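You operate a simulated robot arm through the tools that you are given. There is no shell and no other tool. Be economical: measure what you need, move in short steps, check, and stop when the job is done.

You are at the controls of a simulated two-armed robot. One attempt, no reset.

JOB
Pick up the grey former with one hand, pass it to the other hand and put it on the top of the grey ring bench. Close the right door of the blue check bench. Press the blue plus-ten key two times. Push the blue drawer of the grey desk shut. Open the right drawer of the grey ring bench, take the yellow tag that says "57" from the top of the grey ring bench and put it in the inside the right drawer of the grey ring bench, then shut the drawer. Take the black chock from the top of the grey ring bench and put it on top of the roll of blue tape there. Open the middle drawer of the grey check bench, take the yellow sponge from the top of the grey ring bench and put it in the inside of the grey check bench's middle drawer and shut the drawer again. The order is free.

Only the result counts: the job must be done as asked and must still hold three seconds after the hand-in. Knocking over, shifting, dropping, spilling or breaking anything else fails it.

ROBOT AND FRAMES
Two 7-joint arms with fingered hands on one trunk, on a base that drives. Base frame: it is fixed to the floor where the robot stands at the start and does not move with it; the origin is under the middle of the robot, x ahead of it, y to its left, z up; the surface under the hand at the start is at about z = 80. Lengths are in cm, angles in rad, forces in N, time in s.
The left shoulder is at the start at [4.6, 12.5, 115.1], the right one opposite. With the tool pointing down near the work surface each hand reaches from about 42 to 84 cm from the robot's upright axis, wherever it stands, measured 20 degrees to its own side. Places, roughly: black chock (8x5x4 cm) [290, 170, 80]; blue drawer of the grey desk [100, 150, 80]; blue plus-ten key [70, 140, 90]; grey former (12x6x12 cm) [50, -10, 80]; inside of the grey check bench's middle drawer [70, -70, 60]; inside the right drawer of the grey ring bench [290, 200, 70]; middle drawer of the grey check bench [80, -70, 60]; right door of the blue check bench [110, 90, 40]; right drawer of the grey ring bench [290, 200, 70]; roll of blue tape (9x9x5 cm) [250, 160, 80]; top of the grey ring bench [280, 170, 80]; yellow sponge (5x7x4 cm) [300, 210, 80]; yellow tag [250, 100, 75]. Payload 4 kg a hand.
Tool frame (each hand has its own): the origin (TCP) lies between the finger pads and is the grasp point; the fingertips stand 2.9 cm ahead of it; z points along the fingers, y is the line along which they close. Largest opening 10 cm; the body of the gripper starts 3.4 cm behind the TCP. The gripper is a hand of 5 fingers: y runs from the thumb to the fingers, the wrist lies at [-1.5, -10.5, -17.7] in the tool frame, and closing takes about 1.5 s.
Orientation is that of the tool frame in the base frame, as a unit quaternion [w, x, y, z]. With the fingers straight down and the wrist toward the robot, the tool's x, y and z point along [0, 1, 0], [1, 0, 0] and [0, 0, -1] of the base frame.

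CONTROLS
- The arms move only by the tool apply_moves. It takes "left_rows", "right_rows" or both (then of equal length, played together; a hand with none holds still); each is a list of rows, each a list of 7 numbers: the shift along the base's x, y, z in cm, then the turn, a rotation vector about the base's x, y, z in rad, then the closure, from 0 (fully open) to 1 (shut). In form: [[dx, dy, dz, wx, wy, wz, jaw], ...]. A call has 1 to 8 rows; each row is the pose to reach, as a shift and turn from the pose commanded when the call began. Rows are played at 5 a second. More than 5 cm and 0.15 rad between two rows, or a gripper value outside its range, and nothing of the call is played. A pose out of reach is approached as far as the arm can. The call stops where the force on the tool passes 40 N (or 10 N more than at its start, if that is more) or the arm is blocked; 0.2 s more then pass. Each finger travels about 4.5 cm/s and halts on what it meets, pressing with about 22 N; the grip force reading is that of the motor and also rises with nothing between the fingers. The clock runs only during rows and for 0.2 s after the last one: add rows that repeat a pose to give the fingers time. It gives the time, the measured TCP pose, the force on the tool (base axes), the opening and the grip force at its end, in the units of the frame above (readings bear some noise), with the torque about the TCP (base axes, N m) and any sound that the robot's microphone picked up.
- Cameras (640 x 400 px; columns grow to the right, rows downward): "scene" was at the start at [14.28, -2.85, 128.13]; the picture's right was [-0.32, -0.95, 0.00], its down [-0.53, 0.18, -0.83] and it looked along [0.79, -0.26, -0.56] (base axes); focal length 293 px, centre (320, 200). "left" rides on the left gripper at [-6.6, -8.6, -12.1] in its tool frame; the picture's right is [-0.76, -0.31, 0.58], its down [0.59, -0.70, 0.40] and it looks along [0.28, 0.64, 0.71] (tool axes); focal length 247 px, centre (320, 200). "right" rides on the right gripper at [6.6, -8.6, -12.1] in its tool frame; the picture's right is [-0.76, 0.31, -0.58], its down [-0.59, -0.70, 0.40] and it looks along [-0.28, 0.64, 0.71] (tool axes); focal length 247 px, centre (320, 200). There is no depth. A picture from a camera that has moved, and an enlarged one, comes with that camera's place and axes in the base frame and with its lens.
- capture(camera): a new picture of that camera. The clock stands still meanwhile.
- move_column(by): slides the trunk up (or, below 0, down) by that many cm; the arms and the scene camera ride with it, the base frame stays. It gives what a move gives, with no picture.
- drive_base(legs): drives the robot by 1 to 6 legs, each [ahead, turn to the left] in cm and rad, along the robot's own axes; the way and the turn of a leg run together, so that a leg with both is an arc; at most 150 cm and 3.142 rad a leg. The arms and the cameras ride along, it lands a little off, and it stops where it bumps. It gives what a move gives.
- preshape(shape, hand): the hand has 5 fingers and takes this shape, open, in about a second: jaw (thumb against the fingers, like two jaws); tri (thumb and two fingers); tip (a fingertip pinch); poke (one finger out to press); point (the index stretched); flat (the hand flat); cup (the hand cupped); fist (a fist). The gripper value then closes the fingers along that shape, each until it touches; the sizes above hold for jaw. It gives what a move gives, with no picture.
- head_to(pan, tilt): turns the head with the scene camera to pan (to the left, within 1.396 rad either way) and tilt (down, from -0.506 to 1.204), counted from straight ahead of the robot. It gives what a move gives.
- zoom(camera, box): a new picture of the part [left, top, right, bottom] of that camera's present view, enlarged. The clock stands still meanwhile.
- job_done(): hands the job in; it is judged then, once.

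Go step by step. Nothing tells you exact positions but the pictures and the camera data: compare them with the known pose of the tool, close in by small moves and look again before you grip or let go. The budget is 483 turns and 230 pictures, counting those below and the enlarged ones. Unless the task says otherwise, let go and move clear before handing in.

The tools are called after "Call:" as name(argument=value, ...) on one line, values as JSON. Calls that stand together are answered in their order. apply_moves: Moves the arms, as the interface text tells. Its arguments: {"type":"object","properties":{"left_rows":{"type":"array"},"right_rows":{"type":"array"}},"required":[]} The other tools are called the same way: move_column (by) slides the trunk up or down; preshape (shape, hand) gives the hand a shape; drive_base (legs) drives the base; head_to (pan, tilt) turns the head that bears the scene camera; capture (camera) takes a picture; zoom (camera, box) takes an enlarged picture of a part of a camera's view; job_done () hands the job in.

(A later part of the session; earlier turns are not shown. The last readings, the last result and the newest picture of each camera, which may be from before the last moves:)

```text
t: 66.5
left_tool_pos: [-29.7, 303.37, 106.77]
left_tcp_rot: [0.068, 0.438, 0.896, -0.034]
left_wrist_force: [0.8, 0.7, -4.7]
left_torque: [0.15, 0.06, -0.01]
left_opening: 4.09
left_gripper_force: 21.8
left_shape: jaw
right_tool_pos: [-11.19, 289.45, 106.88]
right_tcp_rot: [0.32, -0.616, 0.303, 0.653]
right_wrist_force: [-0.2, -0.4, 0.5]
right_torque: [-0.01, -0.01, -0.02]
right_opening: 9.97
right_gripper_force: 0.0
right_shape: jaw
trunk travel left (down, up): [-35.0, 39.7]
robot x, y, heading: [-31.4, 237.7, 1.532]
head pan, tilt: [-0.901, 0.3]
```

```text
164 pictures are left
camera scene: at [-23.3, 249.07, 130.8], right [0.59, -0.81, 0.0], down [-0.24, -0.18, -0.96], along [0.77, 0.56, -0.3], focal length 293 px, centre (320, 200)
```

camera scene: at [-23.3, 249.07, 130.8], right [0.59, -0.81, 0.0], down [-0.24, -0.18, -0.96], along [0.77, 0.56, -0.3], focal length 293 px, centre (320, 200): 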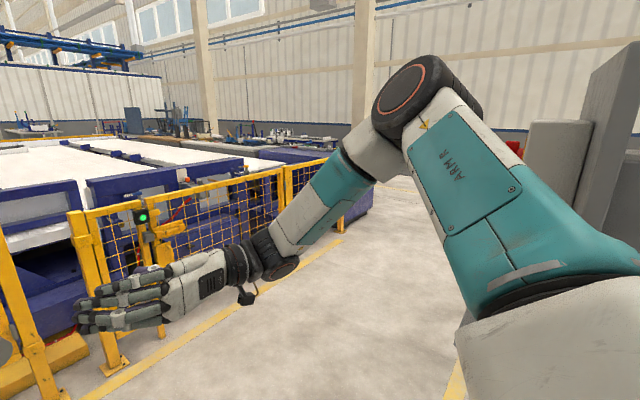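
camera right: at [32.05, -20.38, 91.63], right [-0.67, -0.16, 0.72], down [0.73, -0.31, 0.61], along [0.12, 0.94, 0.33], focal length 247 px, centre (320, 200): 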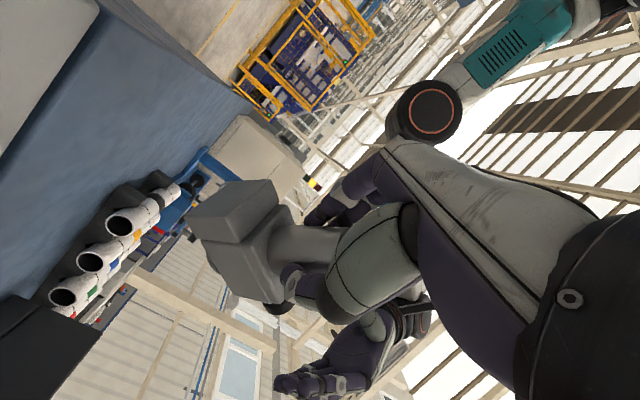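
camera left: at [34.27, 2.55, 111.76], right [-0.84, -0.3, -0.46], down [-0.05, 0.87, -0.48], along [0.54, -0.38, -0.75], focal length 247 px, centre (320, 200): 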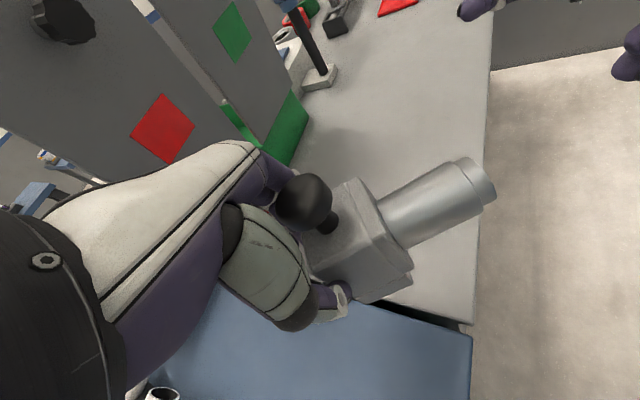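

The fence stands at y≈407 and the panel ends at y≈242. I'll go up a little more, turn to the right, and head between them.

Call:
drive_base(legs=[[35, 0], [0, -0.93], [75, 0], [0, -0.6]])

Call:
head_to(pan=0, tilt=0.35)

Call:
capture(camera="scene")

Call:
head_to(pan=-1.0, tilt=0.45)

Call:
capture(camera="scene")

```text
t: 76.5
left_tool_pos: [96.97, 319.05, 106.75]
left_tcp_rot: [0.026, 0.932, 0.355, -0.069]
left_wrist_force: [0.5, 0.2, -4.1]
left_torque: [0.08, -0.13, -0.02]
left_opening: 4.08
left_gripper_force: 22.5
left_shape: jaw
right_tool_pos: [84.3, 299.25, 106.96]
right_tcp_rot: [0.679, -0.243, 0.642, 0.259]
right_wrist_force: [0.3, -0.1, 0.5]
right_torque: [0.02, 0.01, 0.0]
right_opening: 10.0
right_gripper_force: 0.1
right_shape: jaw
trunk travel left (down, up): [-35.0, 39.7]
robot x, y, heading: [31.48, 316.02, 0.024]
head pan, tilt: [-0.901, 0.3]
```

```text
t: 77.7
left_tool_pos: [96.9, 319.04, 106.81]
left_tcp_rot: [0.025, 0.932, 0.355, -0.07]
left_wrist_force: [0.4, 0.1, -4.6]
left_torque: [0.04, -0.11, 0.0]
left_opening: 4.09
left_gripper_force: 22.0
left_shape: jaw
right_tool_pos: [84.43, 299.32, 106.91]
right_tcp_rot: [0.68, -0.243, 0.642, 0.259]
right_wrist_force: [-0.3, 1.0, -0.5]
right_torque: [0.02, -0.02, -0.02]
right_opening: 10.0
right_gripper_force: 0.1
right_shape: jaw
trunk travel left (down, up): [-35.0, 39.7]
robot x, y, heading: [31.13, 316.12, 0.023]
head pan, tilt: [0.0, 0.351]
```

```text
163 pictures are left
camera scene: at [46.68, 316.45, 130.33], right [0.02, -1.0, 0.0], down [-0.34, -0.01, -0.94], along [0.94, 0.02, -0.34], focal length 293 px, centre (320, 200)
```

scene: 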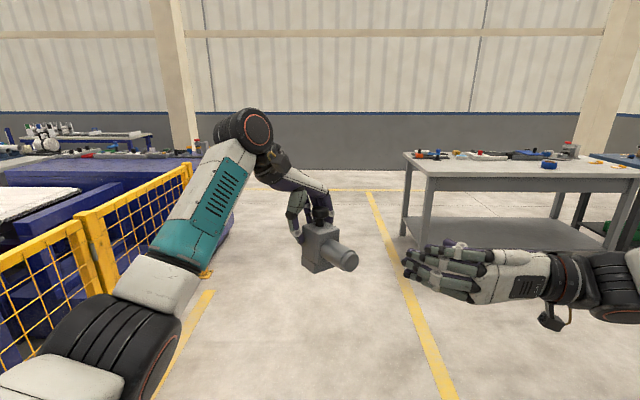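

```text
t: 79.0
left_tool_pos: [96.95, 319.01, 106.76]
left_tcp_rot: [0.026, 0.932, 0.354, -0.07]
left_wrist_force: [-0.3, 0.3, -5.2]
left_torque: [0.13, -0.07, 0.01]
left_opening: 4.1
left_gripper_force: 21.5
left_shape: jaw
right_tool_pos: [84.52, 299.34, 106.92]
right_tcp_rot: [0.679, -0.243, 0.642, 0.259]
right_wrist_force: [0.2, -0.1, 0.2]
right_torque: [0.02, -0.03, 0.04]
right_opening: 9.96
right_gripper_force: 0.1
right_shape: jaw
trunk travel left (down, up): [-35.0, 39.7]
robot x, y, heading: [31.63, 316.3, 0.024]
head pan, tilt: [-1.0, 0.45]
```

```text
162 pictures are left
camera scene: at [42.54, 308.62, 129.41], right [-0.83, -0.56, 0.0], down [-0.25, 0.36, -0.9], along [0.51, -0.74, -0.44], focal length 293 px, centre (320, 200)
```

scene: 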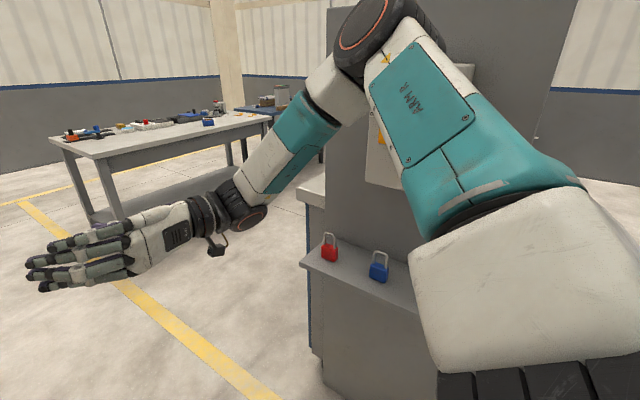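

The ring bench spans x≈226–304, y up to 250, with open shelving on this side, so its drawers face the far side. I'll drive past it and come back facing it.

Call:
drive_base(legs=[[150, 0.0], [150, -0.03], [65, 0], [0, -1.55]])

Call:
head_to(pan=0.0, tilt=0.4)

Call:
capture(camera="scene")

Call:
head_to(pan=-0.8, tilt=0.4)

Call:
capture(camera="scene")

```text
t: 100.5
left_tool_pos: [394.36, 260.76, 106.72]
left_tcp_rot: [-0.032, 0.904, -0.42, -0.067]
left_wrist_force: [-0.1, 0.2, -5.0]
left_torque: [-0.06, -0.13, 0.03]
left_opening: 4.05
left_gripper_force: 21.9
left_shape: jaw
right_tool_pos: [375.07, 273.86, 106.89]
right_tcp_rot: [0.66, 0.289, 0.622, -0.306]
right_wrist_force: [0.0, -0.3, 0.3]
right_torque: [0.01, 0.03, -0.01]
right_opening: 9.98
right_gripper_force: 0.1
right_shape: jaw
trunk travel left (down, up): [-35.0, 39.7]
robot x, y, heading: [392.92, 326.44, -1.567]
head pan, tilt: [-1.0, 0.45]
```

```text
t: 101.8
left_tool_pos: [394.36, 260.71, 106.8]
left_tcp_rot: [-0.033, 0.904, -0.42, -0.069]
left_wrist_force: [0.4, -0.4, -4.0]
left_torque: [-0.08, -0.07, 0.01]
left_opening: 4.07
left_gripper_force: 21.7
left_shape: jaw
right_tool_pos: [375.11, 273.85, 106.89]
right_tcp_rot: [0.659, 0.29, 0.622, -0.306]
right_wrist_force: [-0.1, 0.6, 0.1]
right_torque: [-0.02, 0.0, -0.02]
right_opening: 9.97
right_gripper_force: 0.1
right_shape: jaw
trunk travel left (down, up): [-35.0, 39.7]
robot x, y, heading: [393.01, 326.43, -1.57]
head pan, tilt: [0.0, 0.4]
```

```text
161 pictures are left
camera scene: at [393.22, 311.31, 129.88], right [-1.0, 0.0, 0.0], down [0.0, 0.39, -0.92], along [0.0, -0.92, -0.39], focal length 293 px, centre (320, 200)
```

scene: 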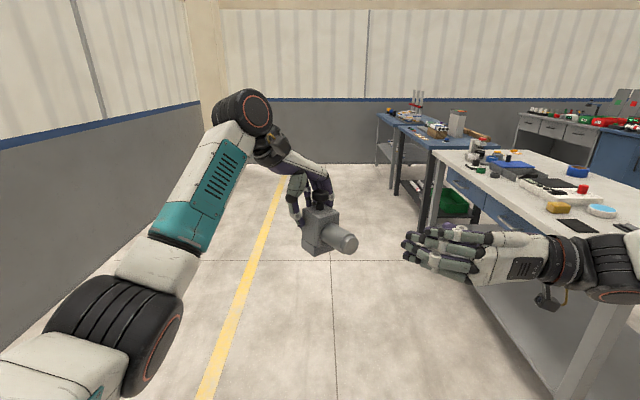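

```text
t: 102.9
left_tool_pos: [394.39, 260.77, 106.75]
left_tcp_rot: [-0.033, 0.904, -0.42, -0.068]
left_wrist_force: [0.8, 0.3, -4.9]
left_torque: [-0.08, -0.07, 0.01]
left_opening: 4.06
left_gripper_force: 22.3
left_shape: jaw
right_tool_pos: [375.04, 273.94, 106.87]
right_tcp_rot: [0.66, 0.291, 0.621, -0.307]
right_wrist_force: [1.1, 0.6, -0.7]
right_torque: [0.0, 0.0, 0.0]
right_opening: 9.99
right_gripper_force: 0.0
right_shape: jaw
trunk travel left (down, up): [-35.0, 39.7]
robot x, y, heading: [392.92, 326.44, -1.577]
head pan, tilt: [-0.799, 0.4]
```

```text
160 pictures are left
camera scene: at [386.59, 314.1, 129.88], right [-0.7, 0.72, 0.0], down [0.28, 0.27, -0.92], along [-0.66, -0.64, -0.39], focal length 293 px, centre (320, 200)
```

scene: 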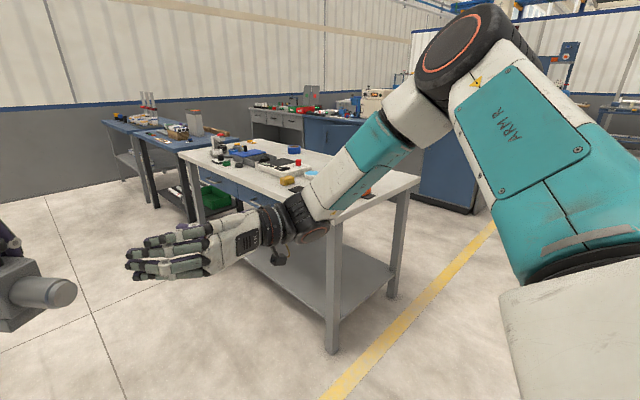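

The bench has blue drawers on this side, and a sponge and other items on top. I'll drive alongside it and turn to face it.

Call:
drive_base(legs=[[145, 0.0], [0, -1.565]])

Call:
head_to(pan=0.0, tilt=0.5)

Call:
capture(camera="scene")

```text
t: 114.1
left_tool_pos: [327.64, 179.05, 106.8]
left_tcp_rot: [0.072, -0.338, 0.938, 0.026]
left_wrist_force: [0.1, 1.1, -4.4]
left_torque: [-0.07, 0.1, -0.01]
left_opening: 4.04
left_gripper_force: 22.0
left_shape: jaw
right_tool_pos: [340.98, 198.32, 106.84]
right_tcp_rot: [-0.247, -0.646, -0.231, 0.684]
right_wrist_force: [0.2, 0.8, 0.3]
right_torque: [0.0, 0.0, 0.0]
right_opening: 9.97
right_gripper_force: 0.0
right_shape: jaw
trunk travel left (down, up): [-35.0, 39.7]
robot x, y, heading: [393.58, 179.82, 3.131]
head pan, tilt: [-0.799, 0.4]
```

```text
t: 115.2
left_tool_pos: [327.78, 179.09, 106.8]
left_tcp_rot: [0.072, -0.338, 0.938, 0.025]
left_wrist_force: [-1.4, 0.0, -5.6]
left_torque: [-0.08, 0.08, -0.01]
left_opening: 4.08
left_gripper_force: 21.8
left_shape: jaw
right_tool_pos: [340.94, 198.25, 106.8]
right_tcp_rot: [-0.247, -0.646, -0.232, 0.683]
right_wrist_force: [-0.5, 0.2, 0.0]
right_torque: [0.0, -0.06, 0.02]
right_opening: 9.97
right_gripper_force: 0.1
right_shape: jaw
trunk travel left (down, up): [-35.0, 39.7]
robot x, y, heading: [393.14, 179.67, 3.128]
head pan, tilt: [0.0, 0.499]
```

```text
159 pictures are left
camera scene: at [378.53, 179.89, 128.96], right [0.01, 1.0, 0.0], down [0.48, -0.01, -0.88], along [-0.88, 0.01, -0.48], focal length 293 px, centre (320, 200)
```

scene: 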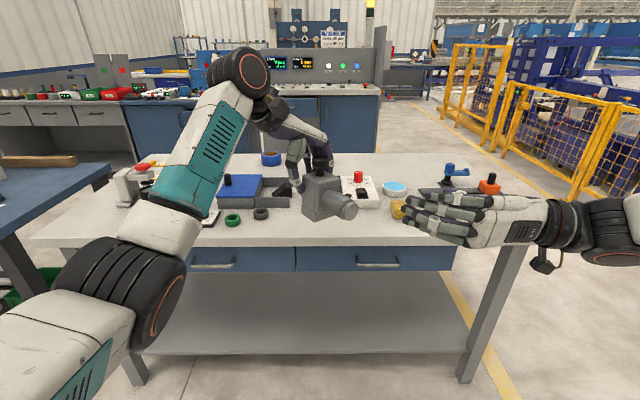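

I'll zoom in on the bench top to find a free spot and identify the items.

Call:
zoom(camera="scene", box=[100, 140, 340, 290])

Call:
zoom(camera="scene", box=[320, 140, 560, 290])

Call:
capture(camera="left")

Call:
capture(camera="right")

```text
2.67 times, centred on (220, 215) of scene
camera zoom: at [378.53, 179.89, 128.96], right [0.01, 1.0, 0.0], down [0.48, -0.01, -0.88], along [-0.88, 0.01, -0.48], focal length 781 px, centre (587, 160)
```

zoom: 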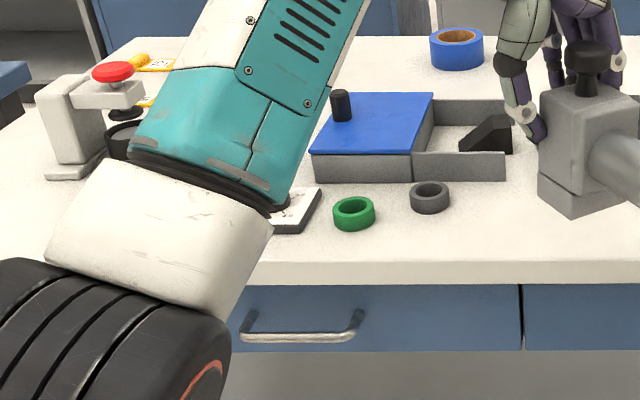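

```text
2.67 times, centred on (440, 215) of scene
camera zoom: at [378.53, 179.89, 128.96], right [0.01, 1.0, 0.0], down [0.48, -0.01, -0.88], along [-0.88, 0.01, -0.48], focal length 781 px, centre (0, 160)
```

zoom: 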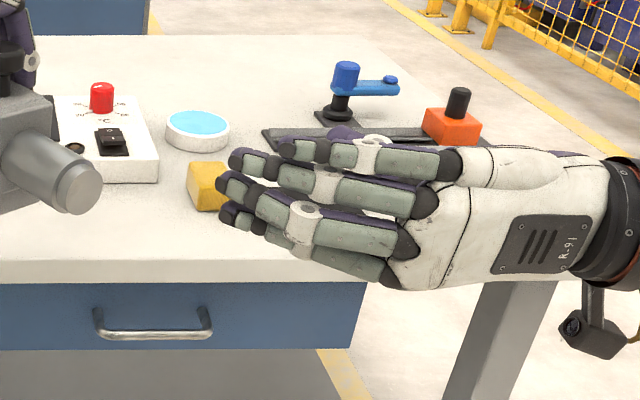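

```text
156 pictures are left
camera left: at [336.74, 175.45, 119.59], right [0.84, 0.3, -0.46], down [0.05, -0.88, -0.48], along [-0.54, 0.38, -0.75], focal length 247 px, centre (320, 200)
```

left: 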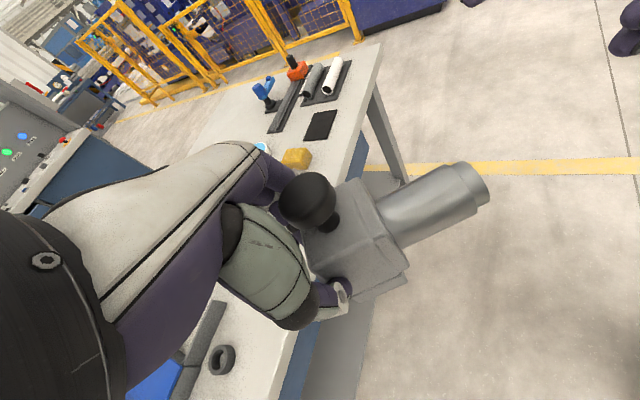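

```text
155 pictures are left
camera right: at [344.54, 212.35, 99.58], right [0.67, 0.16, 0.72], down [-0.73, 0.31, 0.61], along [-0.13, -0.94, 0.33], focal length 247 px, centre (320, 200)
```

right: 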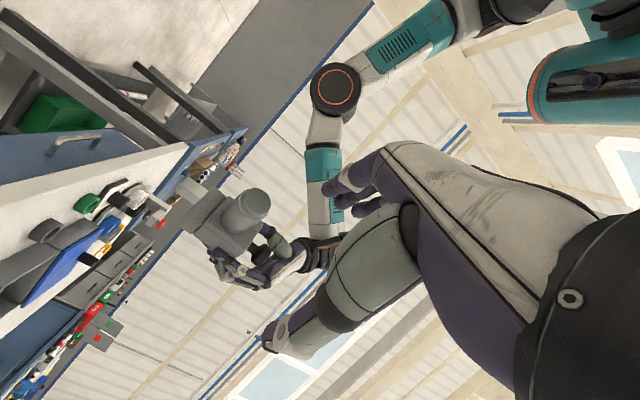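

The chock sits in a grey tray, the tape at the back and the sponge to the right at about [296, 206]. A free front spot is at about [301, 186], so I'll drive closer with a slight shift toward +y.

Call:
drive_base(legs=[[11, -0.5], [11, 0.5]])

Call:
head_to(pan=0.0, tilt=0.75)

Call:
capture(camera="scene")

Call:
capture(camera="left")

```text
t: 118.5
left_tool_pos: [306.49, 186.34, 106.68]
left_tcp_rot: [0.072, -0.328, 0.942, 0.024]
left_wrist_force: [0.9, -0.7, -5.5]
left_torque: [-0.06, 0.07, -0.01]
left_opening: 4.0
left_gripper_force: 22.3
left_shape: jaw
right_tool_pos: [320.25, 205.12, 106.98]
right_tcp_rot: [-0.239, -0.649, -0.224, 0.687]
right_wrist_force: [-0.5, 0.2, -0.5]
right_torque: [0.01, 0.0, -0.01]
right_opening: 9.97
right_gripper_force: 0.1
right_shape: jaw
trunk travel left (down, up): [-35.0, 39.7]
robot x, y, heading: [372.1, 185.48, 3.113]
head pan, tilt: [0.0, 0.499]
```

```text
t: 119.3
left_tool_pos: [306.65, 186.32, 106.57]
left_tcp_rot: [0.072, -0.328, 0.942, 0.024]
left_wrist_force: [0.0, 0.1, -4.8]
left_torque: [-0.08, 0.12, 0.0]
left_opening: 4.05
left_gripper_force: 22.1
left_shape: jaw
right_tool_pos: [320.28, 205.18, 106.75]
right_tcp_rot: [-0.239, -0.648, -0.225, 0.687]
right_wrist_force: [0.7, 0.1, -0.3]
right_torque: [-0.01, 0.0, 0.0]
right_opening: 9.97
right_gripper_force: 0.0
right_shape: jaw
trunk travel left (down, up): [-35.0, 39.7]
robot x, y, heading: [372.35, 185.83, 3.111]
head pan, tilt: [0.0, 0.75]
```

```text
154 pictures are left
camera scene: at [358.27, 185.98, 126.77], right [0.03, 1.0, 0.0], down [0.68, -0.02, -0.73], along [-0.73, 0.02, -0.68], focal length 293 px, centre (320, 200)
```

scene: 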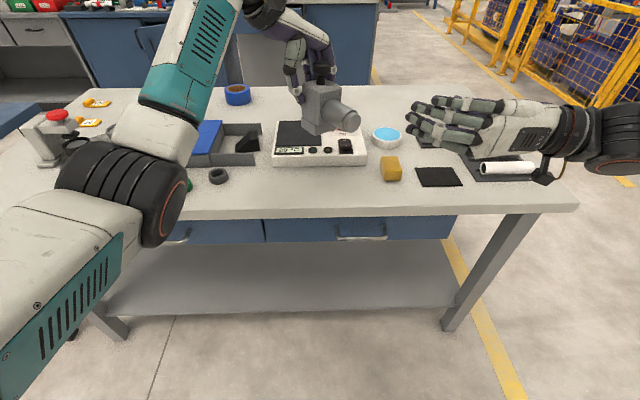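

```text
153 pictures are left
camera left: at [315.58, 182.49, 119.57], right [0.85, 0.28, -0.46], down [0.03, -0.88, -0.48], along [-0.53, 0.39, -0.75], focal length 247 px, centre (320, 200)
```

left: 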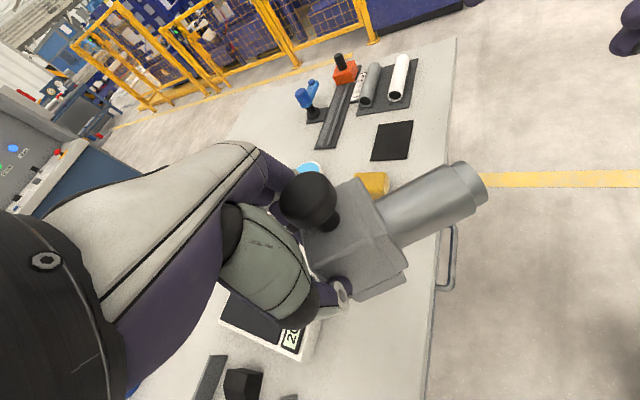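

The free patch runs x 296–312, y 165–200. I'll lower the former toward [301, 182].

Call:
apply_moves(left_rows=[[-2, -1.5, -3, 0, 0, 0, 1], [-4, -3, -6, 0, 0, 0, 1], [-5.2, -4.3, -9, 0, 0, 0, 1], [-5.2, -4.3, -12, 0, 0, 0, 1], [-5.2, -4.3, -15, 0, 0, 0, 1]])

Call:
capture(camera="left")

Call:
zoom(camera="scene", box=[220, 60, 460, 240])

```text
t: 120.5
left_tool_pos: [301.54, 181.85, 91.78]
left_tcp_rot: [0.072, -0.328, 0.942, 0.024]
left_wrist_force: [1.4, -0.2, -4.4]
left_torque: [-0.07, 0.1, 0.01]
left_opening: 4.03
left_gripper_force: 22.6
left_shape: jaw
right_tool_pos: [320.19, 205.18, 106.79]
right_tcp_rot: [-0.239, -0.649, -0.225, 0.686]
right_wrist_force: [-0.6, -0.2, -0.2]
right_torque: [-0.05, -0.03, 0.0]
right_opening: 10.0
right_gripper_force: 0.1
right_shape: jaw
trunk travel left (down, up): [-35.0, 39.7]
robot x, y, heading: [372.16, 185.65, 3.113]
head pan, tilt: [0.0, 0.75]
```

```text
152 pictures are left
camera left: at [310.4, 178.02, 104.62], right [0.85, 0.28, -0.46], down [0.03, -0.88, -0.48], along [-0.53, 0.39, -0.75], focal length 247 px, centre (320, 200)
```

left: 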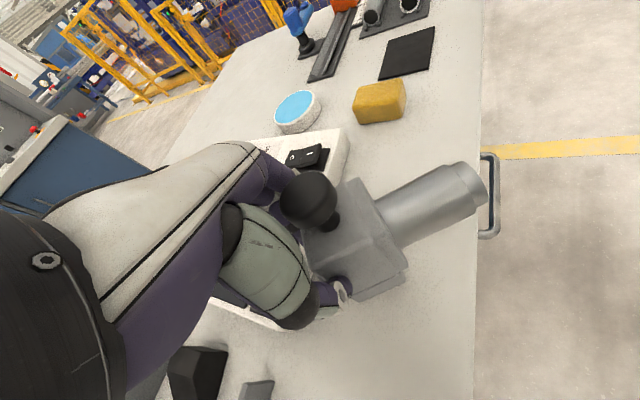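

```text
2.22 times, centred on (340, 150) of scene
camera zoom: at [358.23, 185.97, 126.76], right [0.03, 1.0, 0.0], down [0.68, -0.02, -0.73], along [-0.73, 0.02, -0.68], focal length 651 px, centre (276, 311)
```

zoom: 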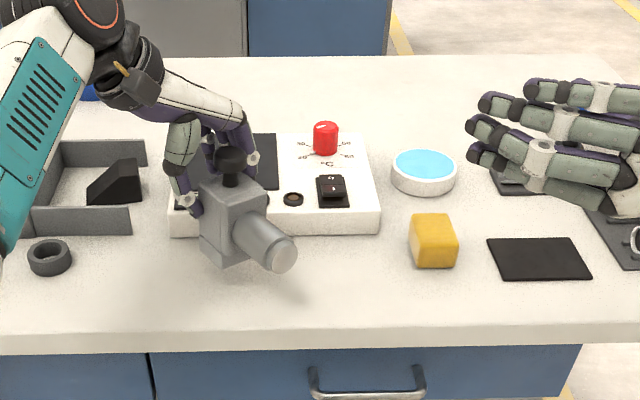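

The spot is good, but I'll move 3 cm toward me so the fingers clear the white meter, then lower until it touches.

Call:
apply_moves(left_rows=[[1.5, 0, 0, 0, 0, 0, 1], [2.9, 0, -0.5, 0, 0, 0, 1], [2.9, 0, -1.5, 0, 0, 0, 1], [2.9, 0, -2.5, 0, 0, 0, 1], [2.9, 0, -3.3, 0, 0, 0, 1]])

Call:
capture(camera="left")

Call:
zoom(camera="scene", box=[220, 60, 460, 240])

```text
t: 121.7
left_tool_pos: [304.44, 181.92, 88.42]
left_tcp_rot: [0.072, -0.328, 0.942, 0.024]
left_wrist_force: [-0.2, -0.2, -5.1]
left_torque: [-0.07, 0.1, 0.0]
left_opening: 4.02
left_gripper_force: 22.0
left_shape: jaw
right_tool_pos: [320.29, 205.12, 106.97]
right_tcp_rot: [-0.239, -0.649, -0.225, 0.686]
right_wrist_force: [-0.6, -0.2, -0.1]
right_torque: [-0.01, 0.02, -0.01]
right_opening: 9.99
right_gripper_force: 0.1
right_shape: jaw
trunk travel left (down, up): [-35.0, 39.7]
robot x, y, heading: [371.93, 185.7, 3.118]
head pan, tilt: [0.0, 0.75]
```

```text
150 pictures are left
camera left: at [313.38, 178.14, 101.23], right [0.85, 0.28, -0.46], down [0.03, -0.88, -0.48], along [-0.53, 0.39, -0.75], focal length 247 px, centre (320, 200)
```

left: 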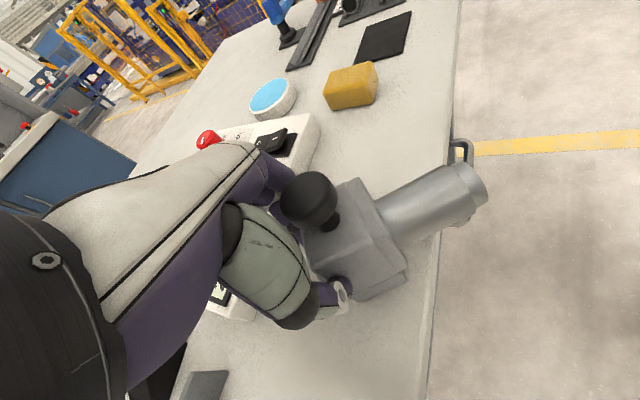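

```text
2.22 times, centred on (340, 150) of scene
camera zoom: at [358.27, 185.98, 126.76], right [0.03, 1.0, 0.0], down [0.68, -0.02, -0.73], along [-0.73, 0.02, -0.68], focal length 651 px, centre (276, 311)
```

zoom: 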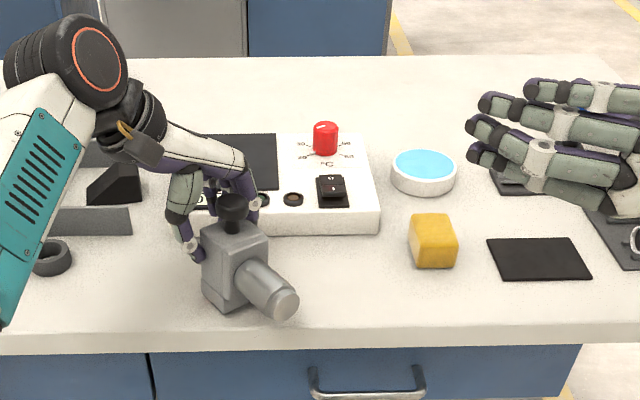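

It's still in the air, so I'll lower in half-centimetre steps.

Call:
apply_moves(left_rows=[[0, 0, -0.5, 0, 0, 0, 1], [0, 0, -1, 0, 0, 0, 1], [0, 0, -1.5, 0, 0, 0, 1], [0, 0, -1.9, 0, 0, 0, 1]])

```text
t: 122.7
left_tool_pos: [304.36, 181.87, 87.32]
left_tcp_rot: [0.066, -0.329, 0.942, 0.028]
left_wrist_force: [-1.4, -10.6, 36.6]
left_torque: [-0.27, -0.13, 0.08]
left_opening: 4.51
left_gripper_force: 21.7
left_shape: jaw
right_tool_pos: [320.65, 205.23, 107.12]
right_tcp_rot: [-0.239, -0.647, -0.226, 0.688]
right_wrist_force: [-0.1, 0.5, 0.2]
right_torque: [-0.03, 0.0, -0.03]
right_opening: 10.0
right_gripper_force: 0.1
right_shape: jaw
trunk travel left (down, up): [-35.0, 39.7]
robot x, y, heading: [371.99, 185.9, 3.11]
head pan, tilt: [0.0, 0.75]
```

It's on the bench. I'll relieve the pressure slightly, look, then open.

Call:
apply_moves(left_rows=[[0, 0, 0.2, 0, 0, 0, 1], [0, 0, 0.4, 0, 0, 0, 1]])

Call:
zoom(camera="scene", box=[220, 60, 460, 240])

Call:
capture(camera="left")

```text
t: 123.3
left_tool_pos: [304.52, 181.83, 87.39]
left_tcp_rot: [0.068, -0.328, 0.942, 0.026]
left_wrist_force: [-3.5, -11.0, 27.1]
left_torque: [-0.25, -0.04, 0.08]
left_opening: 4.5
left_gripper_force: 22.0
left_shape: jaw
right_tool_pos: [320.56, 205.1, 107.09]
right_tcp_rot: [-0.239, -0.648, -0.225, 0.687]
right_wrist_force: [0.0, 0.2, -0.6]
right_torque: [-0.01, -0.02, 0.02]
right_opening: 9.98
right_gripper_force: 0.1
right_shape: jaw
trunk travel left (down, up): [-35.0, 39.7]
robot x, y, heading: [371.83, 185.61, 3.109]
head pan, tilt: [0.0, 0.75]
```

```text
2.22 times, centred on (340, 150) of scene
camera zoom: at [358.57, 185.88, 126.81], right [0.03, 1.0, 0.0], down [0.68, -0.02, -0.73], along [-0.73, 0.02, -0.68], focal length 651 px, centre (276, 311)
```

zoom: 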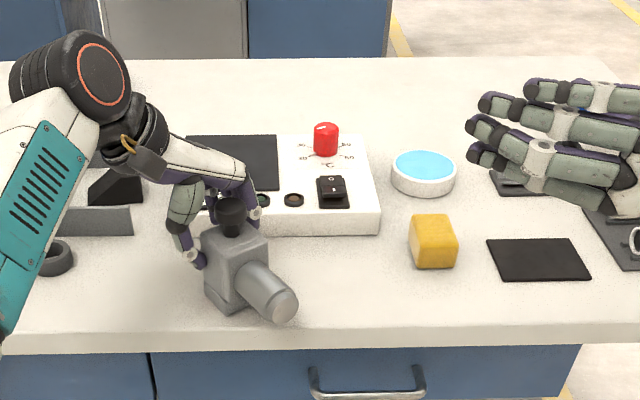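

```text
147 pictures are left
camera left: at [313.48, 178.1, 100.11], right [0.84, 0.28, -0.46], down [0.02, -0.88, -0.48], along [-0.54, 0.39, -0.74], focal length 247 px, centre (320, 200)
```

left: 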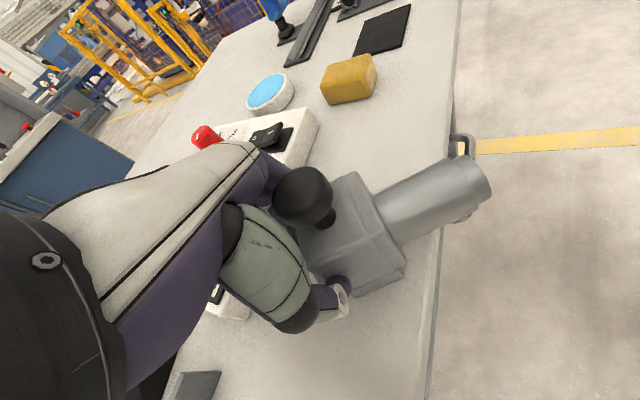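

Still pressing with 27 N, so I'll ease up another half centimetre.

Call:
apply_moves(left_rows=[[0, 0, 0.3, 0, 0, 0, 1], [0, 0, 0.6, 0, 0, 0, 1]])

```text
t: 123.9
left_tool_pos: [304.67, 182.0, 87.46]
left_tcp_rot: [0.074, -0.327, 0.942, 0.023]
left_wrist_force: [-3.2, -3.6, 10.7]
left_torque: [-0.24, 0.01, 0.02]
left_opening: 4.45
left_gripper_force: 21.8
left_shape: jaw
right_tool_pos: [320.45, 205.14, 106.89]
right_tcp_rot: [-0.239, -0.649, -0.224, 0.687]
right_wrist_force: [0.6, 0.8, 0.4]
right_torque: [-0.03, -0.03, 0.0]
right_opening: 9.95
right_gripper_force: 0.0
right_shape: jaw
trunk travel left (down, up): [-35.0, 39.7]
robot x, y, heading: [372.39, 185.32, 3.108]
head pan, tilt: [0.0, 0.75]
```

The load is light now, so I'm opening the left hand.

Call:
apply_moves(left_rows=[[0, 0, 0.2, 0, 0, 0, 0.7], [0, 0, 0.2, 0, 0, 0, 0.4], [0, 0, 0.2, 0, 0, 0, 0.1], [0, 0, 0.2, 0, 0, 0, 0], [0, 0, 0.2, 0, 0, 0, 0], [0, 0, 0.2, 0, 0, 0, 0], [0, 0, 0.2, 0, 0, 0, 0]])

Call:
zoom(camera="scene", box=[220, 60, 460, 240])

Call:
capture(camera="left")

```text
t: 125.5
left_tool_pos: [304.53, 181.95, 87.8]
left_tcp_rot: [0.072, -0.328, 0.942, 0.024]
left_wrist_force: [0.1, 0.0, 0.1]
left_torque: [0.05, 0.03, -0.01]
left_opening: 9.99
left_gripper_force: 0.1
left_shape: jaw
right_tool_pos: [320.35, 205.12, 106.96]
right_tcp_rot: [-0.238, -0.649, -0.225, 0.687]
right_wrist_force: [0.0, -0.5, -0.4]
right_torque: [-0.01, -0.07, -0.01]
right_opening: 9.98
right_gripper_force: 0.0
right_shape: jaw
trunk travel left (down, up): [-35.0, 39.7]
robot x, y, heading: [372.37, 185.55, 3.108]
head pan, tilt: [0.0, 0.75]
```

```text
2.22 times, centred on (340, 150) of scene
camera zoom: at [358.33, 185.98, 126.77], right [0.03, 1.0, 0.0], down [0.68, -0.02, -0.73], along [-0.73, 0.02, -0.68], focal length 651 px, centre (276, 311)
```

zoom: 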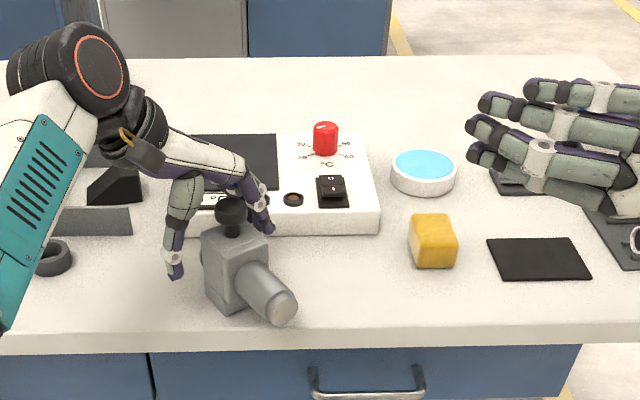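

```text
145 pictures are left
camera left: at [313.4, 178.18, 100.65], right [0.85, 0.28, -0.46], down [0.03, -0.88, -0.48], along [-0.53, 0.39, -0.75], focal length 247 px, centre (320, 200)
```

left: 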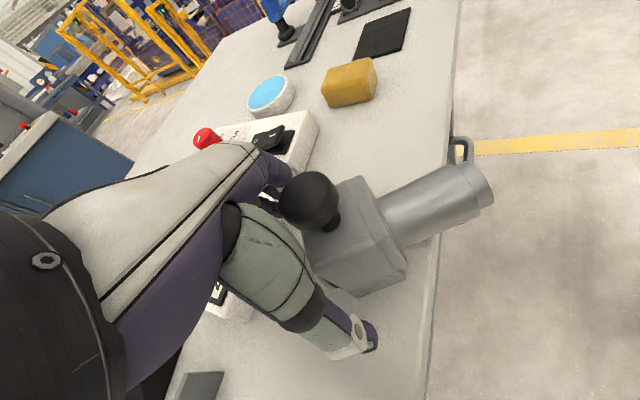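

The former stands upright on its own. I'll withdraw the left hand straight up along its axis.

Call:
apply_moves(left_rows=[[-0.2, -0.2, 2, 0, 0, 0, 0], [-0.5, -0.4, 4, 0, 0, 0, 0], [-0.7, -0.6, 6.5, 0, 0, 0, 0], [-1, -0.9, 10, 0, 0, 0, 0], [-1, -0.9, 14, 0, 0, 0, 0], [-1, -1, 18, 0, 0, 0, 0]])

Call:
capture(camera="scene")

```text
t: 126.9
left_tool_pos: [303.64, 180.84, 105.89]
left_tcp_rot: [0.073, -0.329, 0.941, 0.023]
left_wrist_force: [-0.6, -0.6, -0.1]
left_torque: [0.01, 0.02, 0.01]
left_opening: 10.0
left_gripper_force: 0.3
left_shape: jaw
right_tool_pos: [320.39, 205.23, 106.87]
right_tcp_rot: [-0.239, -0.65, -0.224, 0.686]
right_wrist_force: [0.5, -0.2, 0.1]
right_torque: [0.0, 0.0, -0.01]
right_opening: 9.98
right_gripper_force: 0.0
right_shape: jaw
trunk travel left (down, up): [-35.0, 39.7]
robot x, y, heading: [372.2, 185.6, 3.113]
head pan, tilt: [0.0, 0.75]
```

```text
144 pictures are left
camera scene: at [358.37, 185.99, 126.78], right [0.03, 1.0, 0.0], down [0.68, -0.02, -0.73], along [-0.73, 0.02, -0.68], focal length 293 px, centre (320, 200)
```

scene: 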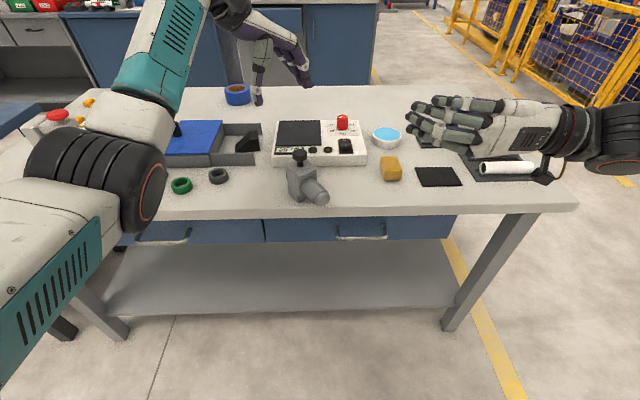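

The former is done. Next comes the chock onto the tape roll, so I'll zoom in on them and check how close my base can get.

Call:
zoom(camera="scene", box=[160, 70, 300, 170])

Call:
head_to(pan=0.0, tilt=1.2)

Call:
capture(camera="scene")

```text
4.00 times, centred on (230, 120) of scene
camera zoom: at [358.37, 185.99, 126.78], right [0.03, 1.0, 0.0], down [0.68, -0.02, -0.73], along [-0.73, 0.02, -0.68], focal length 1172 px, centre (680, 520)
```

zoom: 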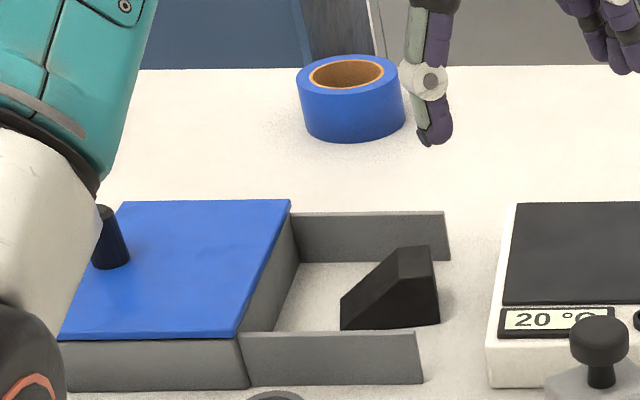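

```text
t: 127.8
left_tool_pos: [303.53, 180.86, 105.77]
left_tcp_rot: [0.072, -0.328, 0.942, 0.024]
left_wrist_force: [-0.3, -0.2, 0.5]
left_torque: [0.01, 0.01, 0.01]
left_opening: 9.98
left_gripper_force: 0.2
left_shape: jaw
right_tool_pos: [320.36, 205.2, 106.78]
right_tcp_rot: [-0.239, -0.649, -0.225, 0.687]
right_wrist_force: [0.1, -0.8, -0.6]
right_torque: [-0.01, 0.03, -0.01]
right_opening: 9.96
right_gripper_force: 0.0
right_shape: jaw
trunk travel left (down, up): [-35.0, 39.7]
robot x, y, heading: [372.46, 185.79, 3.113]
head pan, tilt: [0.0, 1.201]
```

```text
142 pictures are left
camera scene: at [361.01, 185.9, 123.61], right [0.03, 1.0, 0.0], down [0.93, -0.03, -0.36], along [-0.36, 0.01, -0.93], focal length 293 px, centre (320, 200)
```

scene: 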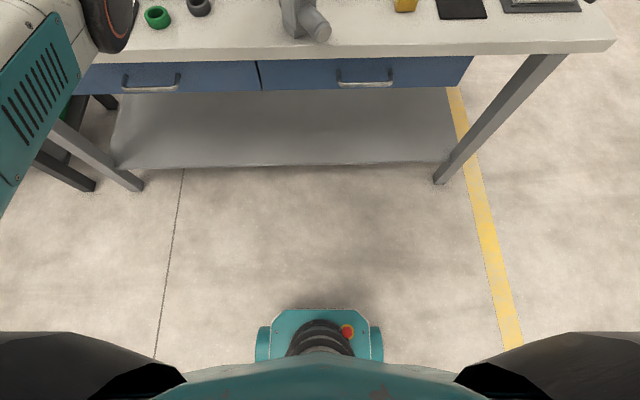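

My base front is only 12 cm ahead of its axis, so I can move up to the bench. I'll drive 33 cm closer, then turn the left hand to the straight-down pose.

Call:
drive_base(legs=[[33, 0.03]])

Call:
apply_moves(left_rows=[[0, -1, 0, -0.023, 0.012, 0.145, 0], [0, -2, 0, -0.046, 0.024, 0.29, 0], [0, -3, 0, -0.07, 0.036, 0.434, 0], [0, -4, 0, -0.093, 0.048, 0.579, 0], [0, -6, 0, -0.116, 0.06, 0.724, 0], [0, -8, 0, -0.139, 0.072, 0.869, 0]])

Call:
head_to(pan=0.2, tilt=0.8)

Call:
capture(camera="scene")

Call:
capture(camera="left")

```text
t: 130.0
left_tool_pos: [270.43, 179.34, 105.75]
left_tcp_rot: [0.071, -0.342, 0.936, 0.025]
left_wrist_force: [0.3, 0.0, 0.5]
left_torque: [0.01, -0.02, 0.01]
left_opening: 9.99
left_gripper_force: 0.1
left_shape: jaw
right_tool_pos: [286.4, 204.06, 106.98]
right_tcp_rot: [-0.25, -0.645, -0.235, 0.683]
right_wrist_force: [0.5, 0.7, 0.4]
right_torque: [0.0, 0.01, -0.01]
right_opening: 9.97
right_gripper_force: 0.0
right_shape: jaw
trunk travel left (down, up): [-35.0, 39.7]
robot x, y, heading: [338.74, 186.28, -3.139]
head pan, tilt: [0.0, 1.201]
```

```text
t: 131.4
left_tool_pos: [270.52, 171.26, 105.66]
left_tcp_rot: [0.002, 0.709, -0.706, 0.0]
left_wrist_force: [-0.2, -0.2, 1.0]
left_torque: [-0.02, -0.02, -0.01]
left_opening: 9.98
left_gripper_force: 0.1
left_shape: jaw
right_tool_pos: [286.37, 204.21, 107.01]
right_tcp_rot: [-0.25, -0.645, -0.234, 0.683]
right_wrist_force: [-0.6, -0.7, 0.2]
right_torque: [-0.01, 0.03, 0.01]
right_opening: 9.99
right_gripper_force: 0.0
right_shape: jaw
trunk travel left (down, up): [-35.0, 39.7]
robot x, y, heading: [338.54, 186.15, -3.139]
head pan, tilt: [0.0, 1.201]
```

```text
t: 132.3
left_tool_pos: [270.55, 171.23, 105.75]
left_tcp_rot: [-0.002, -0.707, 0.707, 0.001]
left_wrist_force: [-0.9, 1.3, -0.6]
left_torque: [0.0, -0.01, 0.0]
left_opening: 9.96
left_gripper_force: 0.0
left_shape: jaw
right_tool_pos: [286.51, 204.06, 106.91]
right_tcp_rot: [-0.25, -0.645, -0.235, 0.683]
right_wrist_force: [-1.3, 0.5, 0.9]
right_torque: [0.0, 0.03, 0.01]
right_opening: 9.99
right_gripper_force: 0.1
right_shape: jaw
trunk travel left (down, up): [-35.0, 39.7]
robot x, y, heading: [339.09, 186.08, -3.14]
head pan, tilt: [0.201, 0.799]
```

```text
141 pictures are left
camera scene: at [325.47, 184.44, 126.37], right [-0.2, 0.98, 0.0], down [0.7, 0.14, -0.7], along [-0.68, -0.14, -0.72], focal length 293 px, centre (320, 200)
```

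scene: 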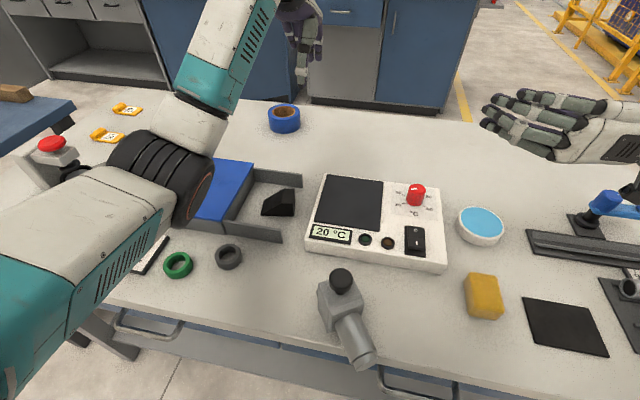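

```text
140 pictures are left
camera left: at [279.14, 177.76, 117.71], right [0.3, 0.76, -0.58], down [0.7, -0.59, -0.4], along [-0.64, -0.28, -0.71], focal length 247 px, centre (320, 200)
```

left: 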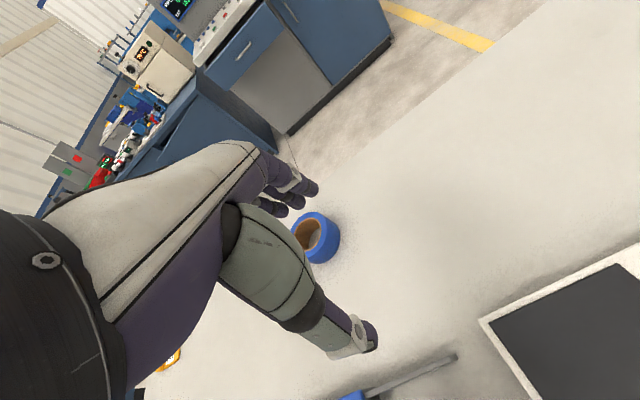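

The chock measures about x 282.5–287.3, y 163.5–170.5, and the tape top is centred at [255, 160, 85]. I'll bring the left hand over the chock, part-closed.

Call:
apply_moves(left_rows=[[4, -1, 0, 0, 0, 0, 0.1], [8, -2, 0, 0, 0, 0, 0.25], [12, -3, 0, 0, 0, 0, 0.25], [14.7, -3.2, -4, 0, 0, 0, 0.25], [14.7, -3.2, -8.5, 0, 0, 0, 0.25], [14.7, -3.2, -12, 0, 0, 0, 0.25]])

Call:
capture(camera="left")

Call:
zoom(camera="scene", box=[180, 80, 380, 280])

```text
t: 133.7
left_tool_pos: [285.44, 167.83, 93.81]
left_tcp_rot: [0.002, 0.707, -0.707, -0.002]
left_wrist_force: [-0.2, 0.1, 0.2]
left_torque: [0.0, 0.0, 0.0]
left_opening: 7.49
left_gripper_force: 0.1
left_shape: jaw
right_tool_pos: [286.54, 204.06, 106.78]
right_tcp_rot: [-0.25, -0.645, -0.234, 0.684]
right_wrist_force: [-0.7, 0.2, -0.2]
right_torque: [-0.02, 0.0, -0.04]
right_opening: 9.99
right_gripper_force: 0.0
right_shape: jaw
trunk travel left (down, up): [-35.0, 39.7]
robot x, y, heading: [339.21, 186.14, -3.139]
head pan, tilt: [0.201, 0.799]
```

```text
139 pictures are left
camera left: at [294.08, 174.42, 105.73], right [0.3, 0.76, -0.58], down [0.7, -0.59, -0.4], along [-0.65, -0.28, -0.71], focal length 247 px, centre (320, 200)
```

left: 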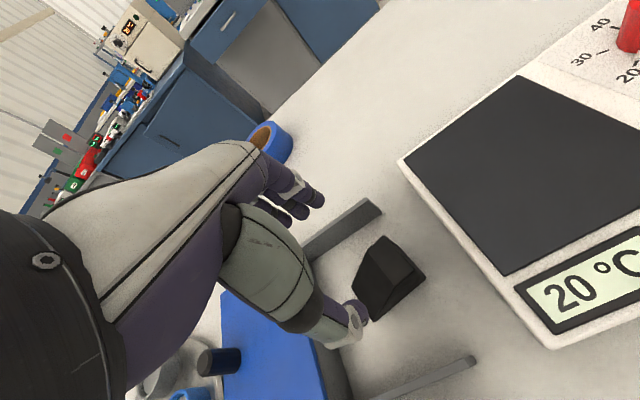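

```text
2.00 times, centred on (280, 180) of scene
camera zoom: at [325.47, 184.42, 126.38], right [-0.2, 0.98, 0.0], down [0.7, 0.14, -0.7], along [-0.68, -0.14, -0.72], focal length 586 px, centre (400, 240)
```

zoom: 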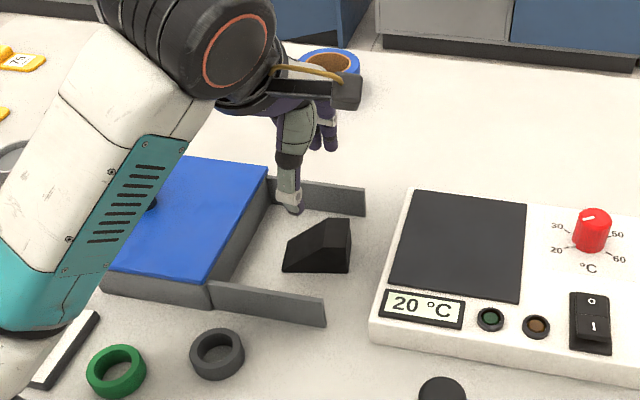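

The chock lies under the hand. I'll lower around it and close.

Call:
apply_moves(left_rows=[[0.3, 0.2, -3, 0, 0, 0, 0.25], [0.3, 0.2, -6, 0, 0, 0, 0.25], [0.3, 0.2, -8, 0, 0, 0, 0.25], [0.3, 0.2, -9.6, 0, 0, 0, 0.25]])

Call:
capture(camera="left")

Call:
zoom(camera="scene", box=[180, 80, 380, 280])

```text
t: 134.7
left_tool_pos: [285.72, 168.14, 84.3]
left_tcp_rot: [0.001, 0.708, -0.706, 0.0]
left_wrist_force: [-0.6, 0.2, 0.2]
left_torque: [0.01, 0.0, -0.03]
left_opening: 7.52
left_gripper_force: 0.1
left_shape: jaw
right_tool_pos: [286.54, 203.99, 106.88]
right_tcp_rot: [-0.25, -0.645, -0.234, 0.683]
right_wrist_force: [0.4, 0.1, -0.3]
right_torque: [0.0, 0.01, 0.01]
right_opening: 9.98
right_gripper_force: 0.1
right_shape: jaw
trunk travel left (down, up): [-35.0, 39.7]
robot x, y, heading: [339.08, 186.19, -3.141]
head pan, tilt: [0.201, 0.799]
```

```text
137 pictures are left
camera left: at [294.27, 174.7, 96.25], right [0.3, 0.76, -0.58], down [0.7, -0.59, -0.4], along [-0.64, -0.28, -0.71], focal length 247 px, centre (320, 200)
```

left: 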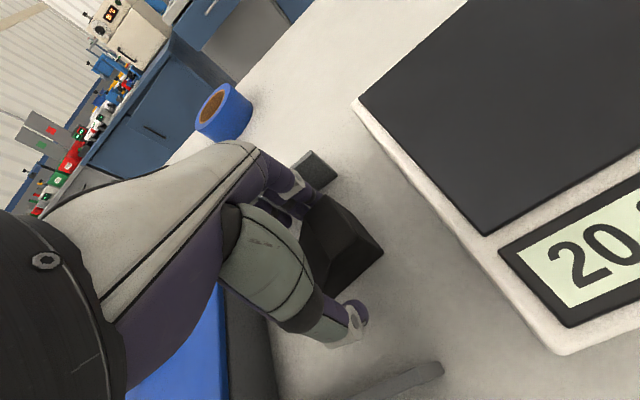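

```text
2.00 times, centred on (280, 180) of scene
camera zoom: at [325.47, 184.43, 126.38], right [-0.2, 0.98, 0.0], down [0.7, 0.14, -0.7], along [-0.68, -0.14, -0.72], focal length 586 px, centre (400, 240)
```

zoom: 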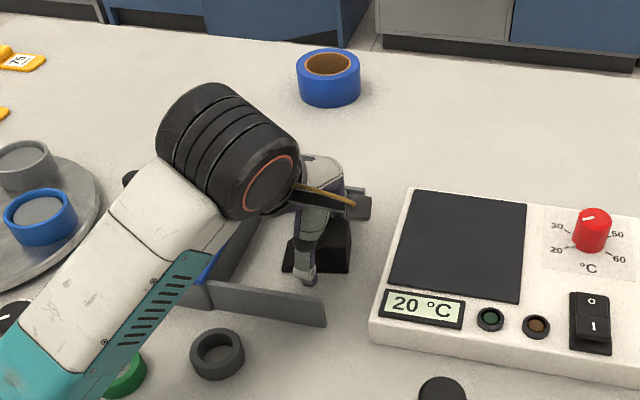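

Closing on the chock now.

Call:
apply_moves(left_rows=[[0, 0, 0, 0, 0, 0, 0.45], [0, 0, 0, 0, 0, 0, 0.7], [0, 0, 0, 0, 0, 0, 1], [0, 0, 0, 0, 0, 0, 1], [0, 0, 0, 0, 0, 0, 1], [0, 0, 0, 0, 0, 0, 1]])

Call:
apply_moves(left_rows=[[0, 0, 1, 0, 0, 0, 1], [0, 0, 3, 0, 0, 0, 1], [0, 0, 7, 0, 0, 0, 1], [0, 0, 12, 0, 0, 0, 1]])

Call:
capture(camera="left")

Call:
zoom(camera="scene", box=[180, 60, 380, 260])

```text
t: 136.1
left_tool_pos: [285.6, 168.04, 84.36]
left_tcp_rot: [-0.002, -0.707, 0.707, 0.002]
left_wrist_force: [1.1, 0.9, 0.0]
left_torque: [-0.02, 0.01, 0.03]
left_opening: 4.04
left_gripper_force: 21.7
left_shape: jaw
right_tool_pos: [286.56, 204.0, 106.95]
right_tcp_rot: [-0.25, -0.646, -0.235, 0.682]
right_wrist_force: [-0.3, -0.7, 0.6]
right_torque: [-0.03, -0.04, -0.01]
right_opening: 9.96
right_gripper_force: 0.0
right_shape: jaw
trunk travel left (down, up): [-35.0, 39.7]
robot x, y, heading: [339.1, 185.86, -3.144]
head pan, tilt: [0.201, 0.799]
```

```text
t: 137.1
left_tool_pos: [285.53, 168.34, 96.17]
left_tcp_rot: [0.003, 0.707, -0.707, -0.002]
left_wrist_force: [0.4, 0.3, -0.8]
left_torque: [0.0, 0.0, -0.04]
left_opening: 4.01
left_gripper_force: 22.1
left_shape: jaw
right_tool_pos: [286.53, 204.14, 106.9]
right_tcp_rot: [-0.249, -0.645, -0.234, 0.683]
right_wrist_force: [-0.5, -0.2, -0.1]
right_torque: [-0.01, -0.01, -0.05]
right_opening: 9.99
right_gripper_force: 0.1
right_shape: jaw
trunk travel left (down, up): [-35.0, 39.7]
robot x, y, heading: [338.64, 185.45, -3.141]
head pan, tilt: [0.201, 0.799]
```

```text
135 pictures are left
camera left: at [294.21, 174.88, 108.12], right [0.3, 0.76, -0.58], down [0.7, -0.59, -0.4], along [-0.65, -0.28, -0.71], focal length 247 px, centre (320, 200)
```

left: 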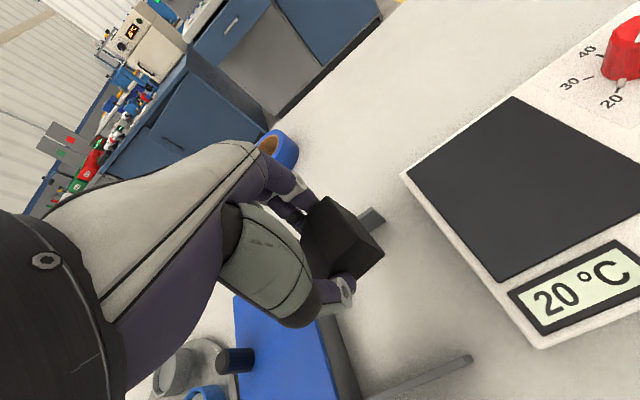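

```text
2.00 times, centred on (280, 160) of scene
camera zoom: at [325.47, 184.46, 126.38], right [-0.2, 0.98, 0.0], down [0.7, 0.14, -0.7], along [-0.68, -0.14, -0.72], focal length 586 px, centre (400, 280)
```

zoom: 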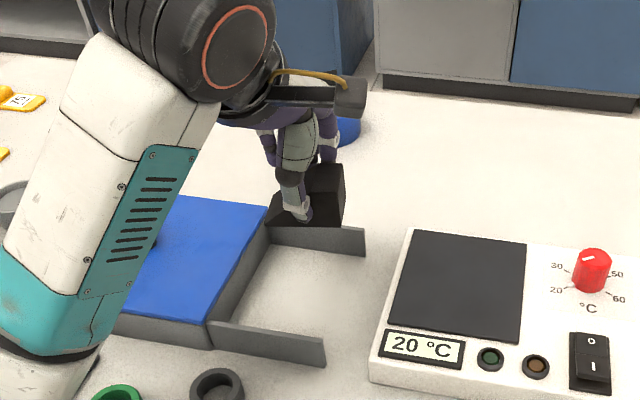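

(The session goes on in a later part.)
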